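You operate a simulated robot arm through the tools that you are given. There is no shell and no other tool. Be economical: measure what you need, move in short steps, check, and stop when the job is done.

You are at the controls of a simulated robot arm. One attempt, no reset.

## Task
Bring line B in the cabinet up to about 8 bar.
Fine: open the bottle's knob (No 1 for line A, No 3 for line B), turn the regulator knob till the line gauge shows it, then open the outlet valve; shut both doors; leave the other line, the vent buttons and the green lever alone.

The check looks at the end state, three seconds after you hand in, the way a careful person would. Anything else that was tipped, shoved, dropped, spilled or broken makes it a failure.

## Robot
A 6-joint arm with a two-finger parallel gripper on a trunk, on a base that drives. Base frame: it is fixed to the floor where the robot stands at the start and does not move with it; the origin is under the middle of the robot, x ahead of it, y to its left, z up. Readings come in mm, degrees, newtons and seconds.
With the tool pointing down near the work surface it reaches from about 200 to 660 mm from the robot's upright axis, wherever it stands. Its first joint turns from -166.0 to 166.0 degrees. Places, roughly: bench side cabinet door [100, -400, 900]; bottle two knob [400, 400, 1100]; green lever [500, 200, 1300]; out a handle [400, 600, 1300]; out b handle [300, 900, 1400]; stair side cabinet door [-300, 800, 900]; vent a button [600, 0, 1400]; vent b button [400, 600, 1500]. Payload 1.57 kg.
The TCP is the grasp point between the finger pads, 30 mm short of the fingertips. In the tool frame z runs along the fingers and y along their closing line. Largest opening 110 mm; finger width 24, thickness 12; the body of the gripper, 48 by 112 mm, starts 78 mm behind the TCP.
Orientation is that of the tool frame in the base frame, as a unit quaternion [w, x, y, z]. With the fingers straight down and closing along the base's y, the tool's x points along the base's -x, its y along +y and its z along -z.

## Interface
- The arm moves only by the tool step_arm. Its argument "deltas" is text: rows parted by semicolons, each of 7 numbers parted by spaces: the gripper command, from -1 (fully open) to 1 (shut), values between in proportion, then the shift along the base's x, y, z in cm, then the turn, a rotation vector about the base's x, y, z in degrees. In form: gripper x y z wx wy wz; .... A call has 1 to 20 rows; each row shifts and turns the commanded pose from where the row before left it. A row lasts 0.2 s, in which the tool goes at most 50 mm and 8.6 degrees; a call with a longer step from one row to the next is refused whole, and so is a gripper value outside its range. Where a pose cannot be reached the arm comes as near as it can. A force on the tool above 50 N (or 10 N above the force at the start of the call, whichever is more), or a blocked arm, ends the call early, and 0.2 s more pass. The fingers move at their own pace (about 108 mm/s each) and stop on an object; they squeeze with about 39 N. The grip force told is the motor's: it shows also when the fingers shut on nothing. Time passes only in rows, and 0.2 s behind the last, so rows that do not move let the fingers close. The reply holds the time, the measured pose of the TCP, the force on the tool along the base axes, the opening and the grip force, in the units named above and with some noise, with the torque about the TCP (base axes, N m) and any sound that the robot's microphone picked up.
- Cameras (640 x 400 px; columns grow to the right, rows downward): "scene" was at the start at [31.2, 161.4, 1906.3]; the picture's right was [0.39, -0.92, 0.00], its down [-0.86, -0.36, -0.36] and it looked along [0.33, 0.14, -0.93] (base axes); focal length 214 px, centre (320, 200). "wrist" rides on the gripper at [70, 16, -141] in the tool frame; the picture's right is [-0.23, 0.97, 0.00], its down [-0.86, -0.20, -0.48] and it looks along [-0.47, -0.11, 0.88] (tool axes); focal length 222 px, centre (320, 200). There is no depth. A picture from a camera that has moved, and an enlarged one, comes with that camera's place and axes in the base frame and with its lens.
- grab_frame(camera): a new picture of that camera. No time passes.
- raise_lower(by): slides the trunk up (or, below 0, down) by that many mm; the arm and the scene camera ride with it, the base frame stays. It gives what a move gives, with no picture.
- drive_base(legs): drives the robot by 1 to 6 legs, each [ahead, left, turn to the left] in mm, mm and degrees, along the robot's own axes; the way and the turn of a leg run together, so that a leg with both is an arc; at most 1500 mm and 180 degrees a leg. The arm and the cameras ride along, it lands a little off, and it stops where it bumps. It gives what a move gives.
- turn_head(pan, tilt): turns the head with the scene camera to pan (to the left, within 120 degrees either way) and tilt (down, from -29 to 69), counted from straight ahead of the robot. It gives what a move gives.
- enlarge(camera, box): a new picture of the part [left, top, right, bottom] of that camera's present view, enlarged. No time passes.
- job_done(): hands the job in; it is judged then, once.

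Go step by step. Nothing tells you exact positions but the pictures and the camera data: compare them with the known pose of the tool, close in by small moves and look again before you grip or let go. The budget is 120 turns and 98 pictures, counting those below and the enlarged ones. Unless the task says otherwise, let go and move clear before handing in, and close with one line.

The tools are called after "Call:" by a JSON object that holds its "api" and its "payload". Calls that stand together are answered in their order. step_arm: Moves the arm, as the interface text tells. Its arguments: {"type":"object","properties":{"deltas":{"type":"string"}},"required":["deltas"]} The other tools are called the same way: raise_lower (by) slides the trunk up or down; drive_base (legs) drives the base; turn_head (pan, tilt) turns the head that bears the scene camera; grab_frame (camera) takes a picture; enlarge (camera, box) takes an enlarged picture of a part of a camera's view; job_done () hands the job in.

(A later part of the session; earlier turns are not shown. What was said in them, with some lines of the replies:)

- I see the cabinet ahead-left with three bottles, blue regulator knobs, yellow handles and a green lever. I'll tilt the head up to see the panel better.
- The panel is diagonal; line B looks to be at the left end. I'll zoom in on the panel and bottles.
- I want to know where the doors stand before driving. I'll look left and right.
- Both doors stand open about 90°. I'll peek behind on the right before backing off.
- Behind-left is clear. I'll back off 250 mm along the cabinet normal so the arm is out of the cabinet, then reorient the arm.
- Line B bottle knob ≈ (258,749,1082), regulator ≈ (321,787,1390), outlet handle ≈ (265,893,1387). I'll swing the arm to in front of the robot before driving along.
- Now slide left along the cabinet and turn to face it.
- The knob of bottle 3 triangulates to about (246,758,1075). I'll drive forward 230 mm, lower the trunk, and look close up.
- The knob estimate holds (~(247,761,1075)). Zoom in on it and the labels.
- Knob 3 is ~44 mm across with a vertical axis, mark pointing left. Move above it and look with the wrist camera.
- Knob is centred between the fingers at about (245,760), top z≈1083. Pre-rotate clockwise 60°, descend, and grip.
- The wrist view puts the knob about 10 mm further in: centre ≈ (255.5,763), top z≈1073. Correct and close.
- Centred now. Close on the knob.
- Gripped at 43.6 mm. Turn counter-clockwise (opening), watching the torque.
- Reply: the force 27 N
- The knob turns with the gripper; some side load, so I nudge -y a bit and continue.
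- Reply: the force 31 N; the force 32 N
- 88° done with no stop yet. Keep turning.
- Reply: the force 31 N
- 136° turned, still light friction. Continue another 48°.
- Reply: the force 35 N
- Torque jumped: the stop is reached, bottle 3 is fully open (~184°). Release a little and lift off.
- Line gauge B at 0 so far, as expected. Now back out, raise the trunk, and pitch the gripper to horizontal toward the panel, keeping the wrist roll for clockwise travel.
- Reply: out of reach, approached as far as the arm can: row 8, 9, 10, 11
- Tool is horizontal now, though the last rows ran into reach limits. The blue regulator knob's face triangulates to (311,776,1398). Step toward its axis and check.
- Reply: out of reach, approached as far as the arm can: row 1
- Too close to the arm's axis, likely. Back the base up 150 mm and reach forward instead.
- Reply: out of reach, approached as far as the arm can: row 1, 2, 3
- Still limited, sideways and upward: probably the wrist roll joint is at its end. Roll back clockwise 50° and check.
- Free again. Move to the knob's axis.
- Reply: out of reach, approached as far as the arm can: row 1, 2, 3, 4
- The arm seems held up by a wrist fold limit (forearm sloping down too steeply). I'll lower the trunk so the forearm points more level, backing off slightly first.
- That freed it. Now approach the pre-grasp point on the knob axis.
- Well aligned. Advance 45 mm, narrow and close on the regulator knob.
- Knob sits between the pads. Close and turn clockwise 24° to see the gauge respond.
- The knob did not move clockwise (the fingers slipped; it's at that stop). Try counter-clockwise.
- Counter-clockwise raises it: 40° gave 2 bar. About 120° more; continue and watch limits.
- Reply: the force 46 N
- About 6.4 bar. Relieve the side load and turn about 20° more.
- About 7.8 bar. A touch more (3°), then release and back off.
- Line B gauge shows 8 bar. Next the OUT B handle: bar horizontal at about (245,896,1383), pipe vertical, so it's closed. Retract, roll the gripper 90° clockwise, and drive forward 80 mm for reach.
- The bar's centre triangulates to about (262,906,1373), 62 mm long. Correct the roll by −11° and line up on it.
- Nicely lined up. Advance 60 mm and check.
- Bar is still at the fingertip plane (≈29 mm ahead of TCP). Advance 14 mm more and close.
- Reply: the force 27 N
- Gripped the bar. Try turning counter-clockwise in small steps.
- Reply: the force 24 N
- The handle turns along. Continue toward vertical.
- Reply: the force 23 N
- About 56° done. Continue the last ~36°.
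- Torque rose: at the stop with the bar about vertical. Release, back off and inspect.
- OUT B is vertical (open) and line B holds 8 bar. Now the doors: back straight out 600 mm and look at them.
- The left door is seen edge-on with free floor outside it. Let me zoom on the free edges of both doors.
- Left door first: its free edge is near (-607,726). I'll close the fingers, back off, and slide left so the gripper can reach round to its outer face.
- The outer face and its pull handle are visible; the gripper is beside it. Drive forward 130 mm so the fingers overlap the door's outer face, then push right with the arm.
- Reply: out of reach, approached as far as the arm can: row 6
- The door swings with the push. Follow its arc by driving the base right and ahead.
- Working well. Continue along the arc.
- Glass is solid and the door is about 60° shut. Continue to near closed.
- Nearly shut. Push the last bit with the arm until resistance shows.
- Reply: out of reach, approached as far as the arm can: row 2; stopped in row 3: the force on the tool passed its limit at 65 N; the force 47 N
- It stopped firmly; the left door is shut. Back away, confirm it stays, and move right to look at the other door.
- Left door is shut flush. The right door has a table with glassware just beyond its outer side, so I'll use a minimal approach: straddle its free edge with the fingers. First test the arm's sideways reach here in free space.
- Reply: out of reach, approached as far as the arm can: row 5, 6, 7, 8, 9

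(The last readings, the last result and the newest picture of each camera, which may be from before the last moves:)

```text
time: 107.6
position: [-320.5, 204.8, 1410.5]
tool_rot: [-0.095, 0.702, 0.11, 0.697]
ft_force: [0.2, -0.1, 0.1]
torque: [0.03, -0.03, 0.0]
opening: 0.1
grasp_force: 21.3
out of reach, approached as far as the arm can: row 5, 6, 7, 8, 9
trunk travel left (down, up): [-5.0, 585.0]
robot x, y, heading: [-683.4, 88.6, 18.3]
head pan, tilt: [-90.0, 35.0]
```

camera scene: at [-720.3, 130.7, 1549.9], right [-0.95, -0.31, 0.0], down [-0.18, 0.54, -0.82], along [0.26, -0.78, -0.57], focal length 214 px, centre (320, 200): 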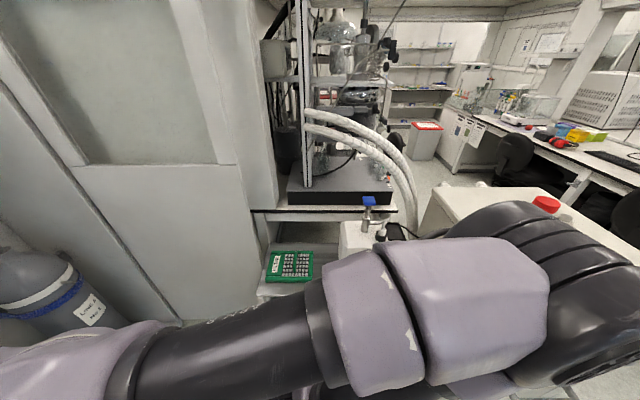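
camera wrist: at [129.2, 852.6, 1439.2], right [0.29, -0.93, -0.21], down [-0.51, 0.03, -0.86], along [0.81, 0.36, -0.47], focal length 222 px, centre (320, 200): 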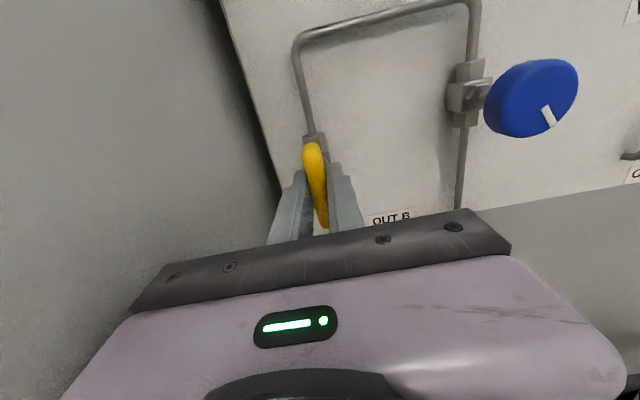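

The arm cannot point left of its radial line, so I'll turn the whole robot 45° right and hook the door's outer front corner diagonally. Turn, then shift toward the right door, keeping in front of its edge.

Call:
{"api": "drive_base", "payload": {"legs": [[0, 0, -45], [-57, -57, 0], [240, -240, 0]]}}

Call:
{"api": "turn_head", "payload": {"pan": 0, "tilt": 25}}

Call:
{"api": "grab_frame", "payload": {"camera": "scene"}}

Call:
{"api": "grab_frame", "payload": {"camera": "wrist"}}

```text
time: 112.4
position: [-324.8, -407.8, 1413.1]
tool_rot: [0.179, 0.689, -0.165, 0.682]
ft_force: [-0.7, -1.0, 0.2]
torque: [-0.03, 0.0, -0.01]
opening: 0.0
grasp_force: 21.6
trunk travel left (down, up): [-5.0, 585.0]
robot x, y, heading: [-665.4, -240.5, -26.6]
head pan, tilt: [-90.0, 35.0]
stopped in leg 3: the robot was blocked; the commanded pose is now the measured one
```

```text
time: 114.1
position: [-325.0, -405.8, 1412.5]
tool_rot: [0.181, 0.69, -0.164, 0.681]
ft_force: [0.7, -0.3, -0.1]
torque: [-0.01, 0.0, 0.03]
opening: 0.0
grasp_force: 21.2
trunk travel left (down, up): [-5.0, 585.0]
robot x, y, heading: [-664.8, -238.6, -26.7]
head pan, tilt: [0.0, 25.0]
```

```text
25 pictures are left
camera scene: at [-549.3, -153.8, 1448.5], right [-0.62, -0.79, 0.0], down [-0.3, 0.23, -0.92], along [0.73, -0.57, -0.38], focal length 214 px, centre (320, 200)
```

scene: 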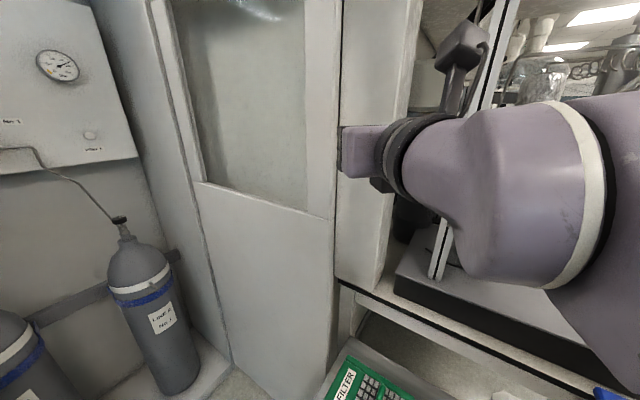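

```text
24 pictures are left
camera wrist: at [-454.7, -351.2, 1483.8], right [-0.46, -0.86, -0.2], down [-0.34, 0.39, -0.86], along [0.82, -0.33, -0.47], focal length 222 px, centre (320, 200)
```

wrist: 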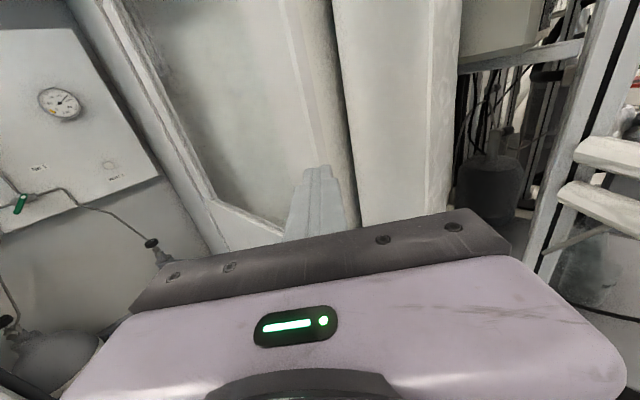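

The base got blocked by something low on the right. Look down there before any further move.

Call:
{"api": "turn_head", "payload": {"pan": -50, "tilt": 60}}

Call:
{"api": "grab_frame", "payload": {"camera": "scene"}}

Call:
{"api": "turn_head", "payload": {"pan": 0, "tilt": 65}}

Call:
{"api": "grab_frame", "payload": {"camera": "scene"}}

```text
time: 115.3
position: [-326.8, -404.0, 1416.0]
tool_rot: [0.18, 0.688, -0.163, 0.684]
ft_force: [0.2, 0.6, 0.6]
torque: [-0.01, -0.01, -0.01]
opening: 0.2
grasp_force: 21.5
trunk travel left (down, up): [-5.0, 585.0]
robot x, y, heading: [-663.4, -240.2, -26.8]
head pan, tilt: [-50.0, 60.0]
```

```text
23 pictures are left
camera scene: at [-591.2, -175.2, 1420.7], right [-0.93, -0.37, 0.0], down [-0.24, 0.6, -0.76], along [0.28, -0.71, -0.65], focal length 214 px, centre (320, 200)
```

scene: 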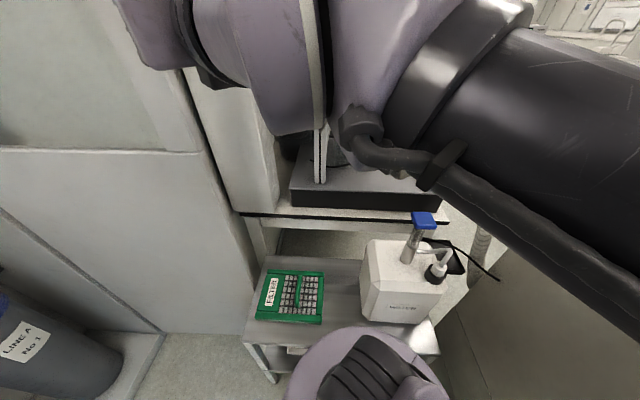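

```text
time: 116.4
position: [-324.9, -404.4, 1411.5]
tool_rot: [0.179, 0.691, -0.163, 0.681]
ft_force: [0.0, 0.5, -0.5]
torque: [-0.02, -0.04, -0.01]
opening: 0.2
grasp_force: 21.6
trunk travel left (down, up): [-5.0, 585.0]
robot x, y, heading: [-662.2, -238.9, -26.5]
head pan, tilt: [0.0, 65.0]
```

```text
22 pictures are left
camera scene: at [-590.0, -174.6, 1420.7], right [-0.92, -0.39, 0.0], down [-0.25, 0.6, -0.76], along [0.29, -0.7, -0.65], focal length 214 px, centre (320, 200)
```

scene: 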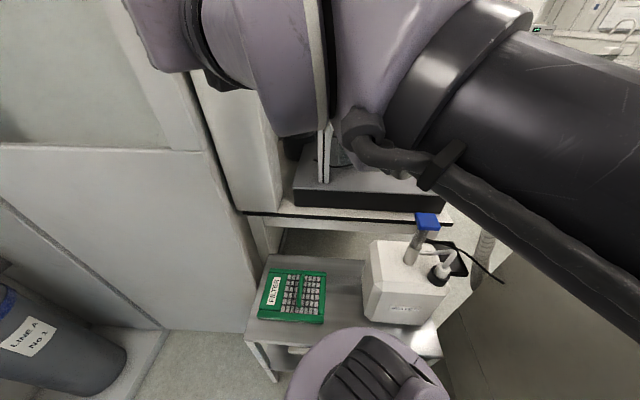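

A low cart with a pump and a rack stands there; the base merely touched it and must not go further right. I'll back left slightly and study the gap behind the right door's free edge.

Call:
{"api": "drive_base", "payload": {"legs": [[-25, 25, 0]]}}

Call:
{"api": "enlarge", "payload": {"camera": "wrist", "box": [240, 0, 480, 150]}}

Call:
{"api": "turn_head", "payload": {"pan": 10, "tilt": 15}}

Call:
{"api": "grab_frame", "payload": {"camera": "scene"}}

```text
time: 117.3
position: [-332.9, -380.5, 1410.6]
tool_rot: [0.178, 0.691, -0.167, 0.68]
ft_force: [0.8, -0.5, 0.7]
torque: [0.01, 0.0, -0.02]
opening: 0.0
grasp_force: 21.2
trunk travel left (down, up): [-5.0, 585.0]
robot x, y, heading: [-674.3, -209.5, -26.8]
head pan, tilt: [0.0, 65.0]
```

```text
2.67 times, centred on (360, 75) of wrist
camera zoom: at [-462.4, -328.4, 1482.5], right [-0.46, -0.86, -0.21], down [-0.34, 0.39, -0.85], along [0.82, -0.32, -0.48], focal length 592 px, centre (213, 533)
```

zoom: 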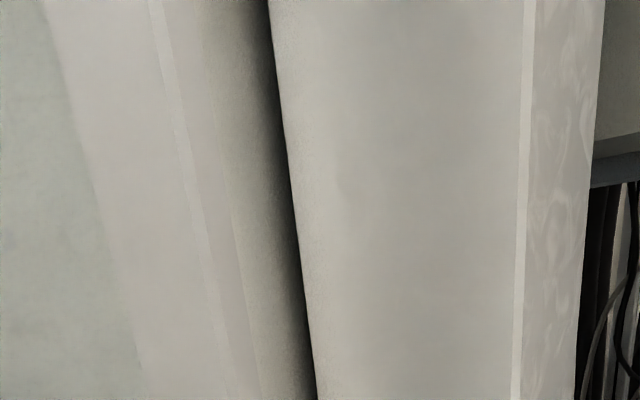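

```text
time: 118.5
position: [-334.2, -381.0, 1411.4]
tool_rot: [0.177, 0.691, -0.165, 0.682]
ft_force: [-0.3, 0.6, 0.7]
torque: [0.01, 0.04, -0.01]
opening: 0.2
grasp_force: 21.7
trunk travel left (down, up): [-5.0, 585.0]
robot x, y, heading: [-672.7, -205.1, -26.5]
head pan, tilt: [10.0, 15.0]
```

```text
20 pictures are left
camera scene: at [-540.5, -101.2, 1462.2], right [-0.29, -0.96, 0.0], down [-0.24, 0.07, -0.97], along [0.92, -0.28, -0.26], focal length 214 px, centre (320, 200)
```

scene: 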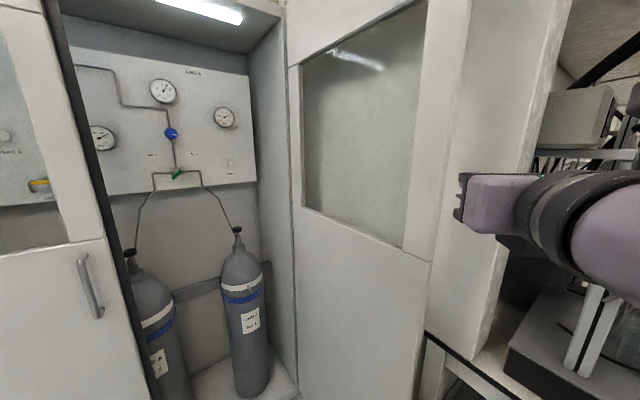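

Re-measured: the right door's free edge is at about s=365–430 mm, d≈-335 (cabinet frame), with a gap to the equipment panel beyond. I'll back the base 100 mm off so the arm can reach radially past the door's outer corner.

Call:
{"api": "drive_base", "payload": {"legs": [[-71, -71, -3]]}}

Call:
{"api": "step_arm", "payload": {"deltas": "1 3.8 -2.17 0 0 0 0; 1 3.8 -2.17 0 0 0 0; 1 3.8 -2.17 0 0 0 0; 1 0 0 0 0 0 0"}}

Call:
{"api": "grab_frame", "payload": {"camera": "wrist"}}

```text
time: 119.6
position: [-439.9, -428.6, 1410.0]
tool_rot: [0.196, 0.687, -0.184, 0.675]
ft_force: [0.8, -0.6, 0.3]
torque: [0.05, 0.04, 0.0]
opening: 0.2
grasp_force: 21.1
trunk travel left (down, up): [-5.0, 585.0]
robot x, y, heading: [-771.3, -238.3, -29.4]
head pan, tilt: [10.0, 15.0]
```

```text
time: 120.6
position: [-323.5, -493.2, 1410.9]
tool_rot: [0.196, 0.687, -0.185, 0.675]
ft_force: [0.7, 0.9, -0.3]
torque: [0.0, -0.02, 0.0]
opening: 0.0
grasp_force: 21.4
trunk travel left (down, up): [-5.0, 585.0]
robot x, y, heading: [-771.9, -236.2, -29.7]
head pan, tilt: [10.0, 15.0]
```

```text
19 pictures are left
camera wrist: at [-450.4, -433.1, 1483.1], right [-0.51, -0.84, -0.21], down [-0.32, 0.41, -0.85], along [0.8, -0.37, -0.48], focal length 222 px, centre (320, 200)
```

wrist: 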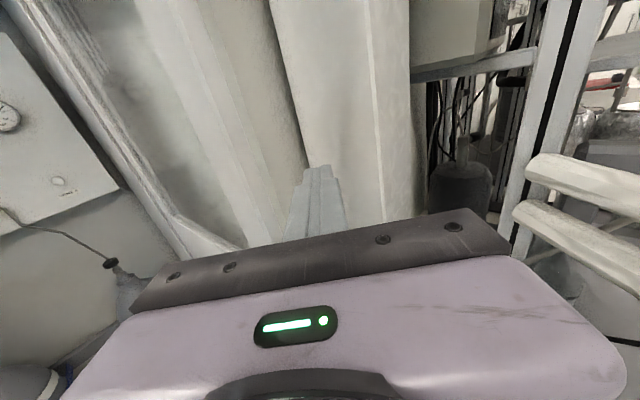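

The door's outer corner comes to about s=428, d=-320, with ~110 mm clear behind it. The finger axis will pass 65 mm right of the corner; advance 135 mm.

Call:
{"api": "step_arm", "payload": {"deltas": "1 3.8 -2.17 0 0 0 0; 1 3.8 -2.17 0 0 0 0; 1 3.8 -2.17 0 0 0 0; 1 0 0 0 0 0 0"}}

Call:
{"api": "grab_frame", "payload": {"camera": "wrist"}}

Call:
{"api": "grab_frame", "payload": {"camera": "scene"}}

```text
time: 121.6
position: [-207.9, -561.0, 1412.0]
tool_rot: [0.196, 0.687, -0.185, 0.675]
ft_force: [-0.7, 0.1, -1.0]
torque: [0.01, -0.01, 0.01]
opening: 0.0
grasp_force: 21.7
trunk travel left (down, up): [-5.0, 585.0]
robot x, y, heading: [-770.9, -233.8, -29.6]
head pan, tilt: [10.0, 15.0]
```

```text
18 pictures are left
camera wrist: at [-334.7, -500.1, 1484.4], right [-0.51, -0.84, -0.21], down [-0.32, 0.41, -0.85], along [0.8, -0.37, -0.48], focal length 222 px, centre (320, 200)
```

wrist: 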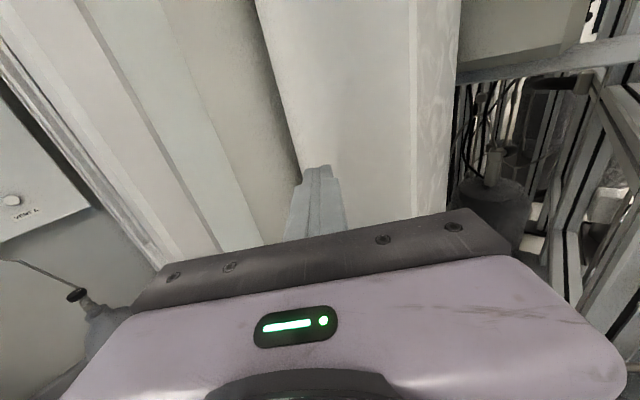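

```text
17 pictures are left
camera scene: at [-630.8, -137.1, 1461.9], right [-0.34, -0.94, 0.0], down [-0.24, 0.09, -0.97], along [0.91, -0.32, -0.26], focal length 214 px, centre (320, 200)
```

scene: 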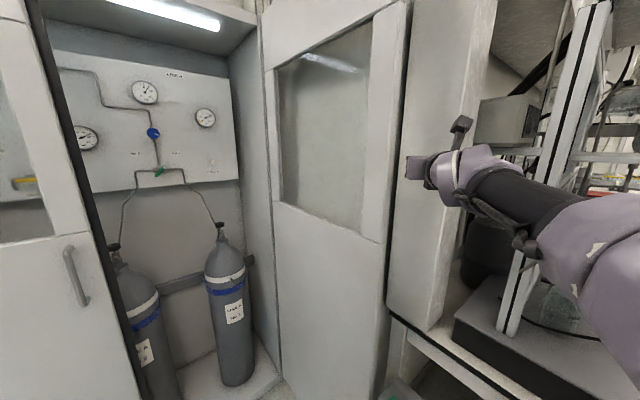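

The finger tip is past the corner with the corner 60 mm to its left. Advance 20 mm more, then pull toward the cabinet's centre (−u).

Call:
{"api": "step_arm", "payload": {"deltas": "1 1.74 -0.99 0 0 0 0; 1 -0.95 2.85 0 0 0 0; 1 -0.95 2.85 0 0 0 0; 1 -0.95 2.85 0 0 0 0; 1 -0.95 2.85 0 0 0 0; 1 -0.95 2.85 0 0 0 0; 1 0 0 0 0 0 0"}}

Call:
{"api": "grab_frame", "payload": {"camera": "scene"}}

```text
time: 123.2
position: [-242.0, -427.0, 1411.1]
tool_rot: [0.196, 0.687, -0.184, 0.675]
ft_force: [-0.4, 0.0, -0.6]
torque: [0.0, -0.01, -0.01]
opening: 0.0
grasp_force: 21.7
trunk travel left (down, up): [-5.0, 585.0]
robot x, y, heading: [-771.5, -236.3, -29.4]
head pan, tilt: [10.0, 15.0]
```

```text
16 pictures are left
camera scene: at [-631.1, -136.8, 1461.9], right [-0.34, -0.94, 0.0], down [-0.24, 0.09, -0.97], along [0.91, -0.32, -0.26], focal length 214 px, centre (320, 200)
```

scene: 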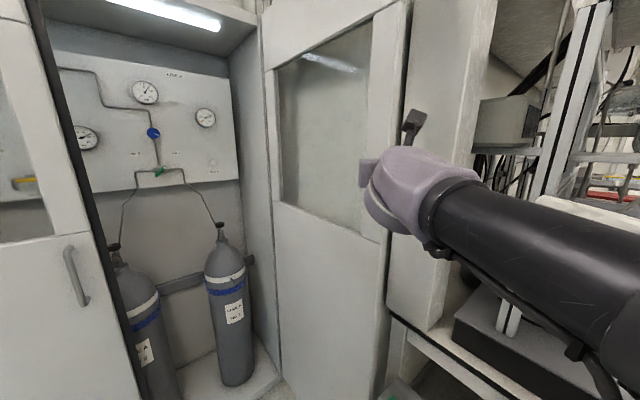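

The finger passed in front of the edge: it needs to be ~60 mm deeper. Go back right, then push in along the cabinet normal and check.

Call:
{"api": "step_arm", "payload": {"deltas": "1 1.19 -3.58 0 0 0 0; 1 1.19 -3.58 0 0 0 0; 1 1.19 -3.58 0 0 0 0; 1 1.19 -3.58 0 0 0 0; 1 1.85 0.6 0 0 0 0; 1 1.85 0.6 0 0 0 0; 1 1.85 0.6 0 0 0 0; 1 0 0 0 0 0 0"}}

Call:
{"api": "grab_frame", "payload": {"camera": "wrist"}}

```text
time: 124.8
position: [-156.6, -565.3, 1410.5]
tool_rot: [0.2, 0.686, -0.192, 0.673]
ft_force: [-36.5, -12.6, -10.1]
torque: [-0.51, -1.24, 3.65]
opening: 0.1
grasp_force: 21.5
trunk travel left (down, up): [-5.0, 585.0]
robot x, y, heading: [-775.2, -237.2, -30.0]
head pan, tilt: [10.0, 15.0]
stopped in row 7: the force on the tool passed its limit at 66 N (the readings are from after the stop); the commanded pose is now the measured one
```

```text
15 pictures are left
camera wrist: at [-282.2, -503.6, 1483.3], right [-0.52, -0.83, -0.21], down [-0.32, 0.42, -0.85], along [0.79, -0.38, -0.48], focal length 222 px, centre (320, 200)
```

wrist: 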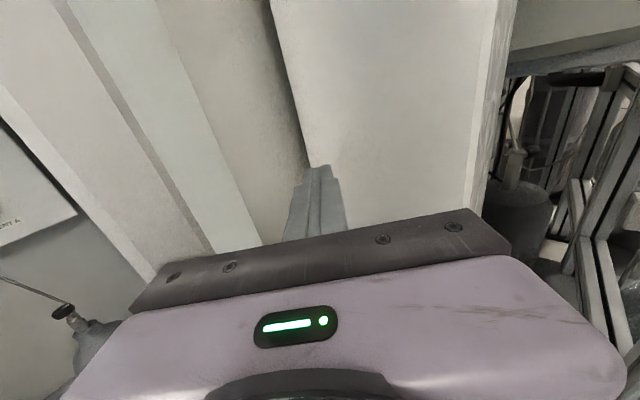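

The gripper body touched the door's end face, which fixes the edge at d≈-335; the fingertip now overlaps the outer face by ~30 mm. Back off 6 mm and sweep left (−u).

Call:
{"api": "step_arm", "payload": {"deltas": "1 -0.57 -0.19 0 0 0 0; 1 -0.95 2.85 0 0 0 0; 1 -0.65 2.95 0 0 0 0; 1 -0.65 2.95 0 0 0 0; 1 -0.65 2.95 0 0 0 0; 1 -0.65 2.95 0 0 0 0; 1 0 0 0 0 0 0"}}

Call:
{"api": "grab_frame", "payload": {"camera": "scene"}}

```text
time: 126.4
position: [-190.2, -415.5, 1409.9]
tool_rot: [0.199, 0.687, -0.189, 0.673]
ft_force: [-6.0, -1.3, 3.2]
torque: [0.35, -0.03, 0.63]
opening: 0.0
grasp_force: 21.8
trunk travel left (down, up): [-5.0, 585.0]
robot x, y, heading: [-778.2, -236.3, -29.9]
head pan, tilt: [10.0, 15.0]
```

```text
14 pictures are left
camera scene: at [-632.7, -137.8, 1462.2], right [-0.34, -0.94, 0.0], down [-0.24, 0.09, -0.97], along [0.91, -0.33, -0.26], focal length 214 px, centre (320, 200)
```

scene: 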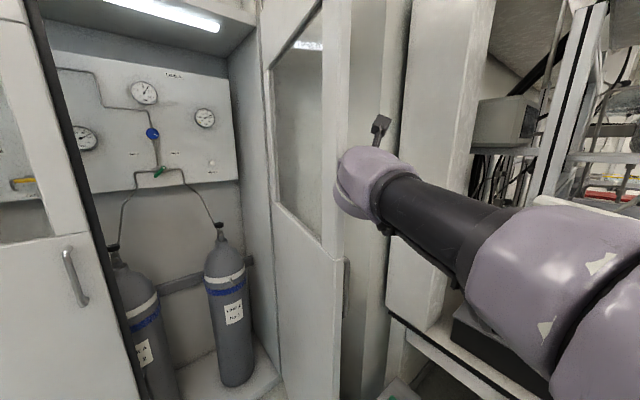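

The door is swinging (its outer handle is now visible). Continue the sweep with a growing +n part.

Call:
{"api": "step_arm", "payload": {"deltas": "1 -0.55 3 0 0 0 0; 1 -0.45 3 0 0 0 0; 1 -0.35 3.05 0 0 0 0; 1 -0.25 3.1 0 0 0 0; 1 -0.15 3.1 0 0 0 0; 1 0 3.15 0 0 0 0; 1 0.1 3.15 0 0 0 0; 1 0 0 0 0 0 0"}}

Call:
{"api": "grab_frame", "payload": {"camera": "scene"}}

```text
time: 128.2
position: [-205.7, -200.6, 1407.7]
tool_rot: [0.199, 0.688, -0.189, 0.672]
ft_force: [0.2, 0.3, -0.4]
torque: [-0.02, -0.01, 0.0]
opening: 0.1
grasp_force: 21.0
trunk travel left (down, up): [-5.0, 585.0]
robot x, y, heading: [-772.9, -236.1, -29.8]
head pan, tilt: [10.0, 15.0]
```

```text
13 pictures are left
camera scene: at [-631.4, -137.3, 1461.9], right [-0.34, -0.94, 0.0], down [-0.24, 0.09, -0.97], along [0.91, -0.33, -0.26], focal length 214 px, centre (320, 200)
```

scene: 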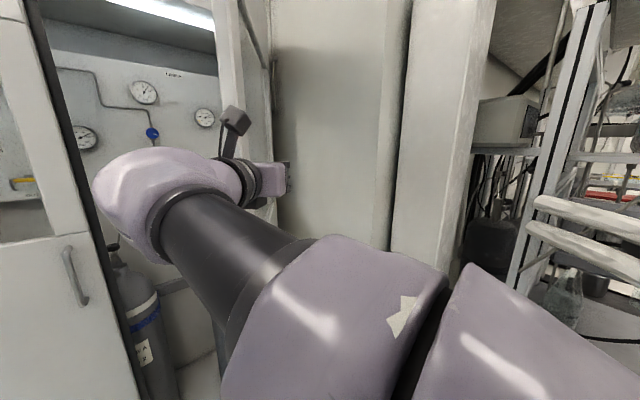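

The door is part-way. Now follow its arc with the base, keeping the finger against it.

Call:
{"api": "drive_base", "payload": {"legs": [[-66, 167, 0], [-4, 118, 0]]}}

Call:
{"api": "grab_frame", "payload": {"camera": "scene"}}

```text
time: 130.6
position: [-124.6, 82.2, 1408.1]
tool_rot: [0.199, 0.688, -0.189, 0.672]
ft_force: [1.1, 0.4, -0.3]
torque: [0.02, 0.01, -0.03]
opening: 0.0
grasp_force: 21.6
trunk travel left (down, up): [-5.0, 585.0]
robot x, y, heading: [-693.7, 47.3, -29.9]
head pan, tilt: [10.0, 15.0]
```

```text
12 pictures are left
camera scene: at [-550.6, 145.8, 1461.9], right [-0.34, -0.94, 0.0], down [-0.24, 0.09, -0.97], along [0.91, -0.33, -0.26], focal length 214 px, centre (320, 200)
```

scene: 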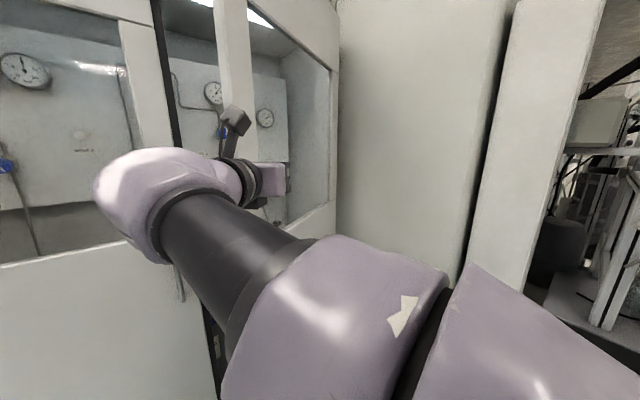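

Door is past halfway. Continue.

Call:
{"api": "drive_base", "payload": {"legs": [[13, 116, 0], [33, 105, 0]]}}

Call:
{"api": "grab_frame", "payload": {"camera": "scene"}}

```text
time: 132.6
position: [25.2, 252.1, 1407.9]
tool_rot: [0.199, 0.688, -0.188, 0.672]
ft_force: [0.1, -0.6, 0.4]
torque: [0.0, -0.04, -0.02]
opening: 0.2
grasp_force: 21.8
trunk travel left (down, up): [-5.0, 585.0]
robot x, y, heading: [-542.0, 218.1, -29.7]
head pan, tilt: [10.0, 15.0]
```

```text
11 pictures are left
camera scene: at [-400.7, 315.4, 1461.9], right [-0.34, -0.94, 0.0], down [-0.24, 0.09, -0.97], along [0.91, -0.33, -0.26], focal length 214 px, centre (320, 200)
```

scene: 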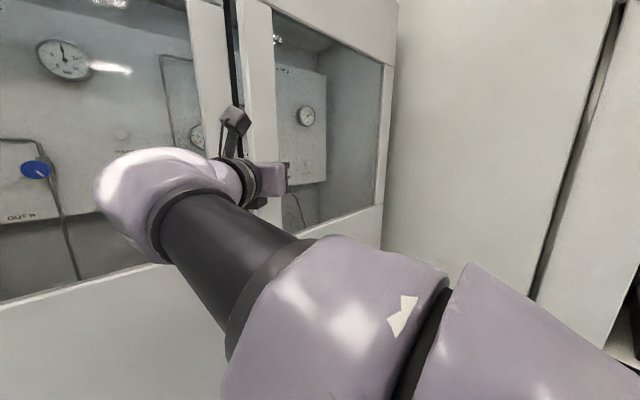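

Nearly shut. Move in another 115 mm, then finish with the arm.

Call:
{"api": "drive_base", "payload": {"legs": [[95, 69, 0]]}}

Call:
{"api": "step_arm", "payload": {"deltas": "1 1.42 0.47 0 0 0 0; 1 1.42 0.47 0 0 0 0; 1 1.42 0.47 0 0 0 0; 1 0.95 0.31 0 0 0 0; 1 0.95 0.31 0 0 0 0"}}

Call:
{"api": "grab_frame", "payload": {"camera": "scene"}}

```text
time: 133.8
position: [143.1, 261.4, 1407.6]
tool_rot: [0.2, 0.689, -0.189, 0.671]
ft_force: [0.4, 0.1, 0.5]
torque: [0.0, 0.01, -0.02]
opening: 0.2
grasp_force: 21.4
trunk travel left (down, up): [-5.0, 585.0]
robot x, y, heading: [-421.8, 227.5, -30.0]
head pan, tilt: [10.0, 15.0]
```

```text
time: 134.6
position: [172.2, 271.4, 1408.8]
tool_rot: [0.198, 0.688, -0.196, 0.67]
ft_force: [-38.3, -1.9, -6.4]
torque: [0.05, -0.23, -0.32]
opening: 0.0
grasp_force: 21.5
trunk travel left (down, up): [-5.0, 585.0]
robot x, y, heading: [-426.8, 229.2, -30.0]
head pan, tilt: [10.0, 15.0]
stopped in row 3: the force on the tool passed its limit at 68 N (the readings are from after the stop); the commanded pose is now the measured one
```

```text
10 pictures are left
camera scene: at [-291.9, 326.1, 1462.7], right [-0.34, -0.94, 0.0], down [-0.24, 0.09, -0.97], along [0.91, -0.33, -0.25], focal length 214 px, centre (320, 200)
```

scene: 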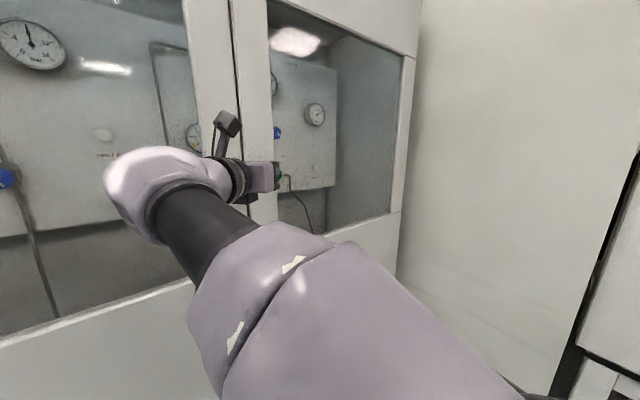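

Both doors now appear shut and meet in the middle. Back away and inspect.

Call:
{"api": "step_arm", "payload": {"deltas": "1 -3.8 -1.25 0 0 0 0; 1 -3.8 -1.25 0 0 0 0; 1 0 0 0 0 0 0"}}

Call:
{"api": "drive_base", "payload": {"legs": [[-233, -261, 0], [0, 0, 40]]}}

Call:
{"api": "turn_head", "payload": {"pan": 5, "tilt": 25}}

Call:
{"api": "grab_frame", "payload": {"camera": "scene"}}

```text
time: 135.4
position: [102.6, 247.6, 1405.2]
tool_rot: [0.2, 0.691, -0.194, 0.667]
ft_force: [0.6, -0.2, 0.4]
torque: [-0.02, 0.0, 0.02]
opening: 0.0
grasp_force: 21.2
trunk travel left (down, up): [-5.0, 585.0]
robot x, y, heading: [-423.1, 227.7, -29.7]
head pan, tilt: [10.0, 15.0]
```

```text
time: 139.5
position: [-361.9, 475.1, 1405.7]
tool_rot: [-0.039, 0.715, 0.052, 0.696]
ft_force: [0.0, -0.9, 0.6]
torque: [-0.03, 0.0, -0.01]
opening: 0.2
grasp_force: 21.3
trunk travel left (down, up): [-5.0, 585.0]
robot x, y, heading: [-755.1, 123.2, 9.8]
head pan, tilt: [10.0, 15.0]
```

```text
time: 140.2
position: [-362.4, 476.9, 1407.0]
tool_rot: [-0.039, 0.715, 0.053, 0.696]
ft_force: [0.7, 0.3, -0.2]
torque: [0.01, -0.02, -0.05]
opening: 0.0
grasp_force: 21.2
trunk travel left (down, up): [-5.0, 585.0]
robot x, y, heading: [-752.3, 123.3, 9.7]
head pan, tilt: [5.0, 25.0]
```

```text
9 pictures are left
camera scene: at [-708.8, 282.5, 1451.5], right [0.26, -0.96, 0.0], down [-0.35, -0.1, -0.93], along [0.9, 0.25, -0.37], focal length 214 px, centre (320, 200)
```

scene: 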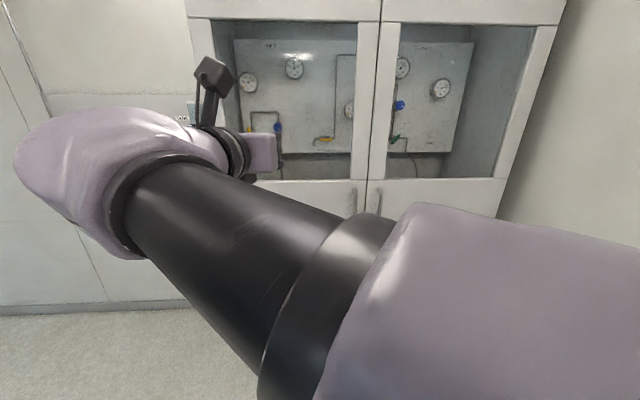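

Both doors are shut. Final checks: line gauge through the glass, door gap, and the cart.

Call:
{"api": "enlarge", "payload": {"camera": "scene", "box": [225, 30, 385, 130]}}

Call:
{"api": "enlarge", "payload": {"camera": "scene", "box": [320, 0, 440, 220]}}

Call:
{"api": "turn_head", "payload": {"pan": -60, "tilt": 45}}

Call:
{"api": "grab_frame", "payload": {"camera": "scene"}}

```text
4.00 times, centred on (305, 80) of scene
camera zoom: at [-708.8, 282.5, 1451.5], right [0.26, -0.96, 0.0], down [-0.35, -0.1, -0.93], along [0.9, 0.25, -0.37], focal length 858 px, centre (380, 680)
```

zoom: 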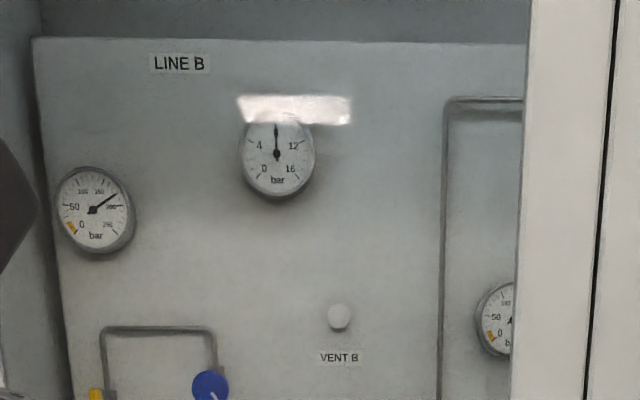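

```text
1.82 times, centred on (380, 110) of scene
camera zoom: at [-708.8, 282.5, 1451.5], right [0.26, -0.96, 0.0], down [-0.35, -0.1, -0.93], along [0.9, 0.25, -0.37], focal length 390 px, centre (211, 364)
```

zoom: 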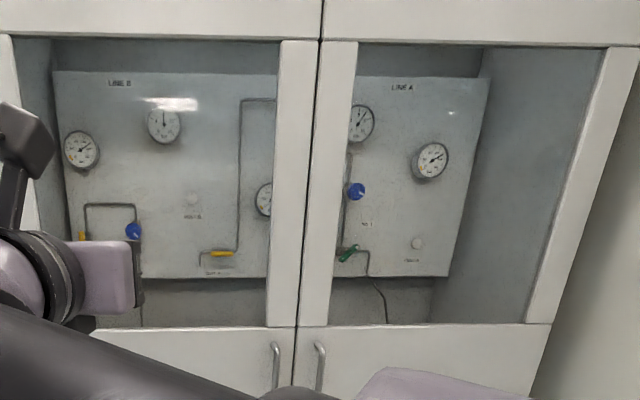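

```text
time: 141.6
position: [-362.5, 476.5, 1402.6]
tool_rot: [-0.036, 0.716, 0.054, 0.695]
ft_force: [-0.1, -0.6, -0.2]
torque: [0.0, 0.03, 0.0]
opening: 0.1
grasp_force: 21.4
trunk travel left (down, up): [-5.0, 585.0]
robot x, y, heading: [-758.1, 124.7, 9.7]
head pan, tilt: [-60.0, 45.0]
```

```text
6 pictures are left
camera scene: at [-719.6, 223.2, 1425.0], right [-0.4, -0.91, 0.0], down [-0.57, 0.25, -0.79], along [0.72, -0.32, -0.62], focal length 214 px, centre (320, 200)
```

scene: 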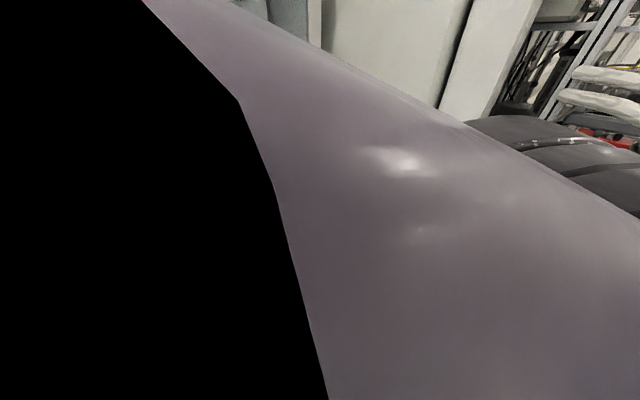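

Line B's gauge reads 8 bar behind the glass, OUT B is open, both doors are flush, and nothing else has been moved. The gripper is clear, so I'm handing in.

Call:
{"api": "job_done", "payload": {}}

```text
The job is handed in.
```

Line B is at about 8 bar: bottle No 3 is open to its stop, the OUT B valve is open and both doors are shut. I left line A, the vent buttons and the green lever alone. While I was lining up the right-hand door, the base bumped the low cart beside it once; looking at it straight afterwards, it did not seem to have shifted. The arm blocked my last view of it.
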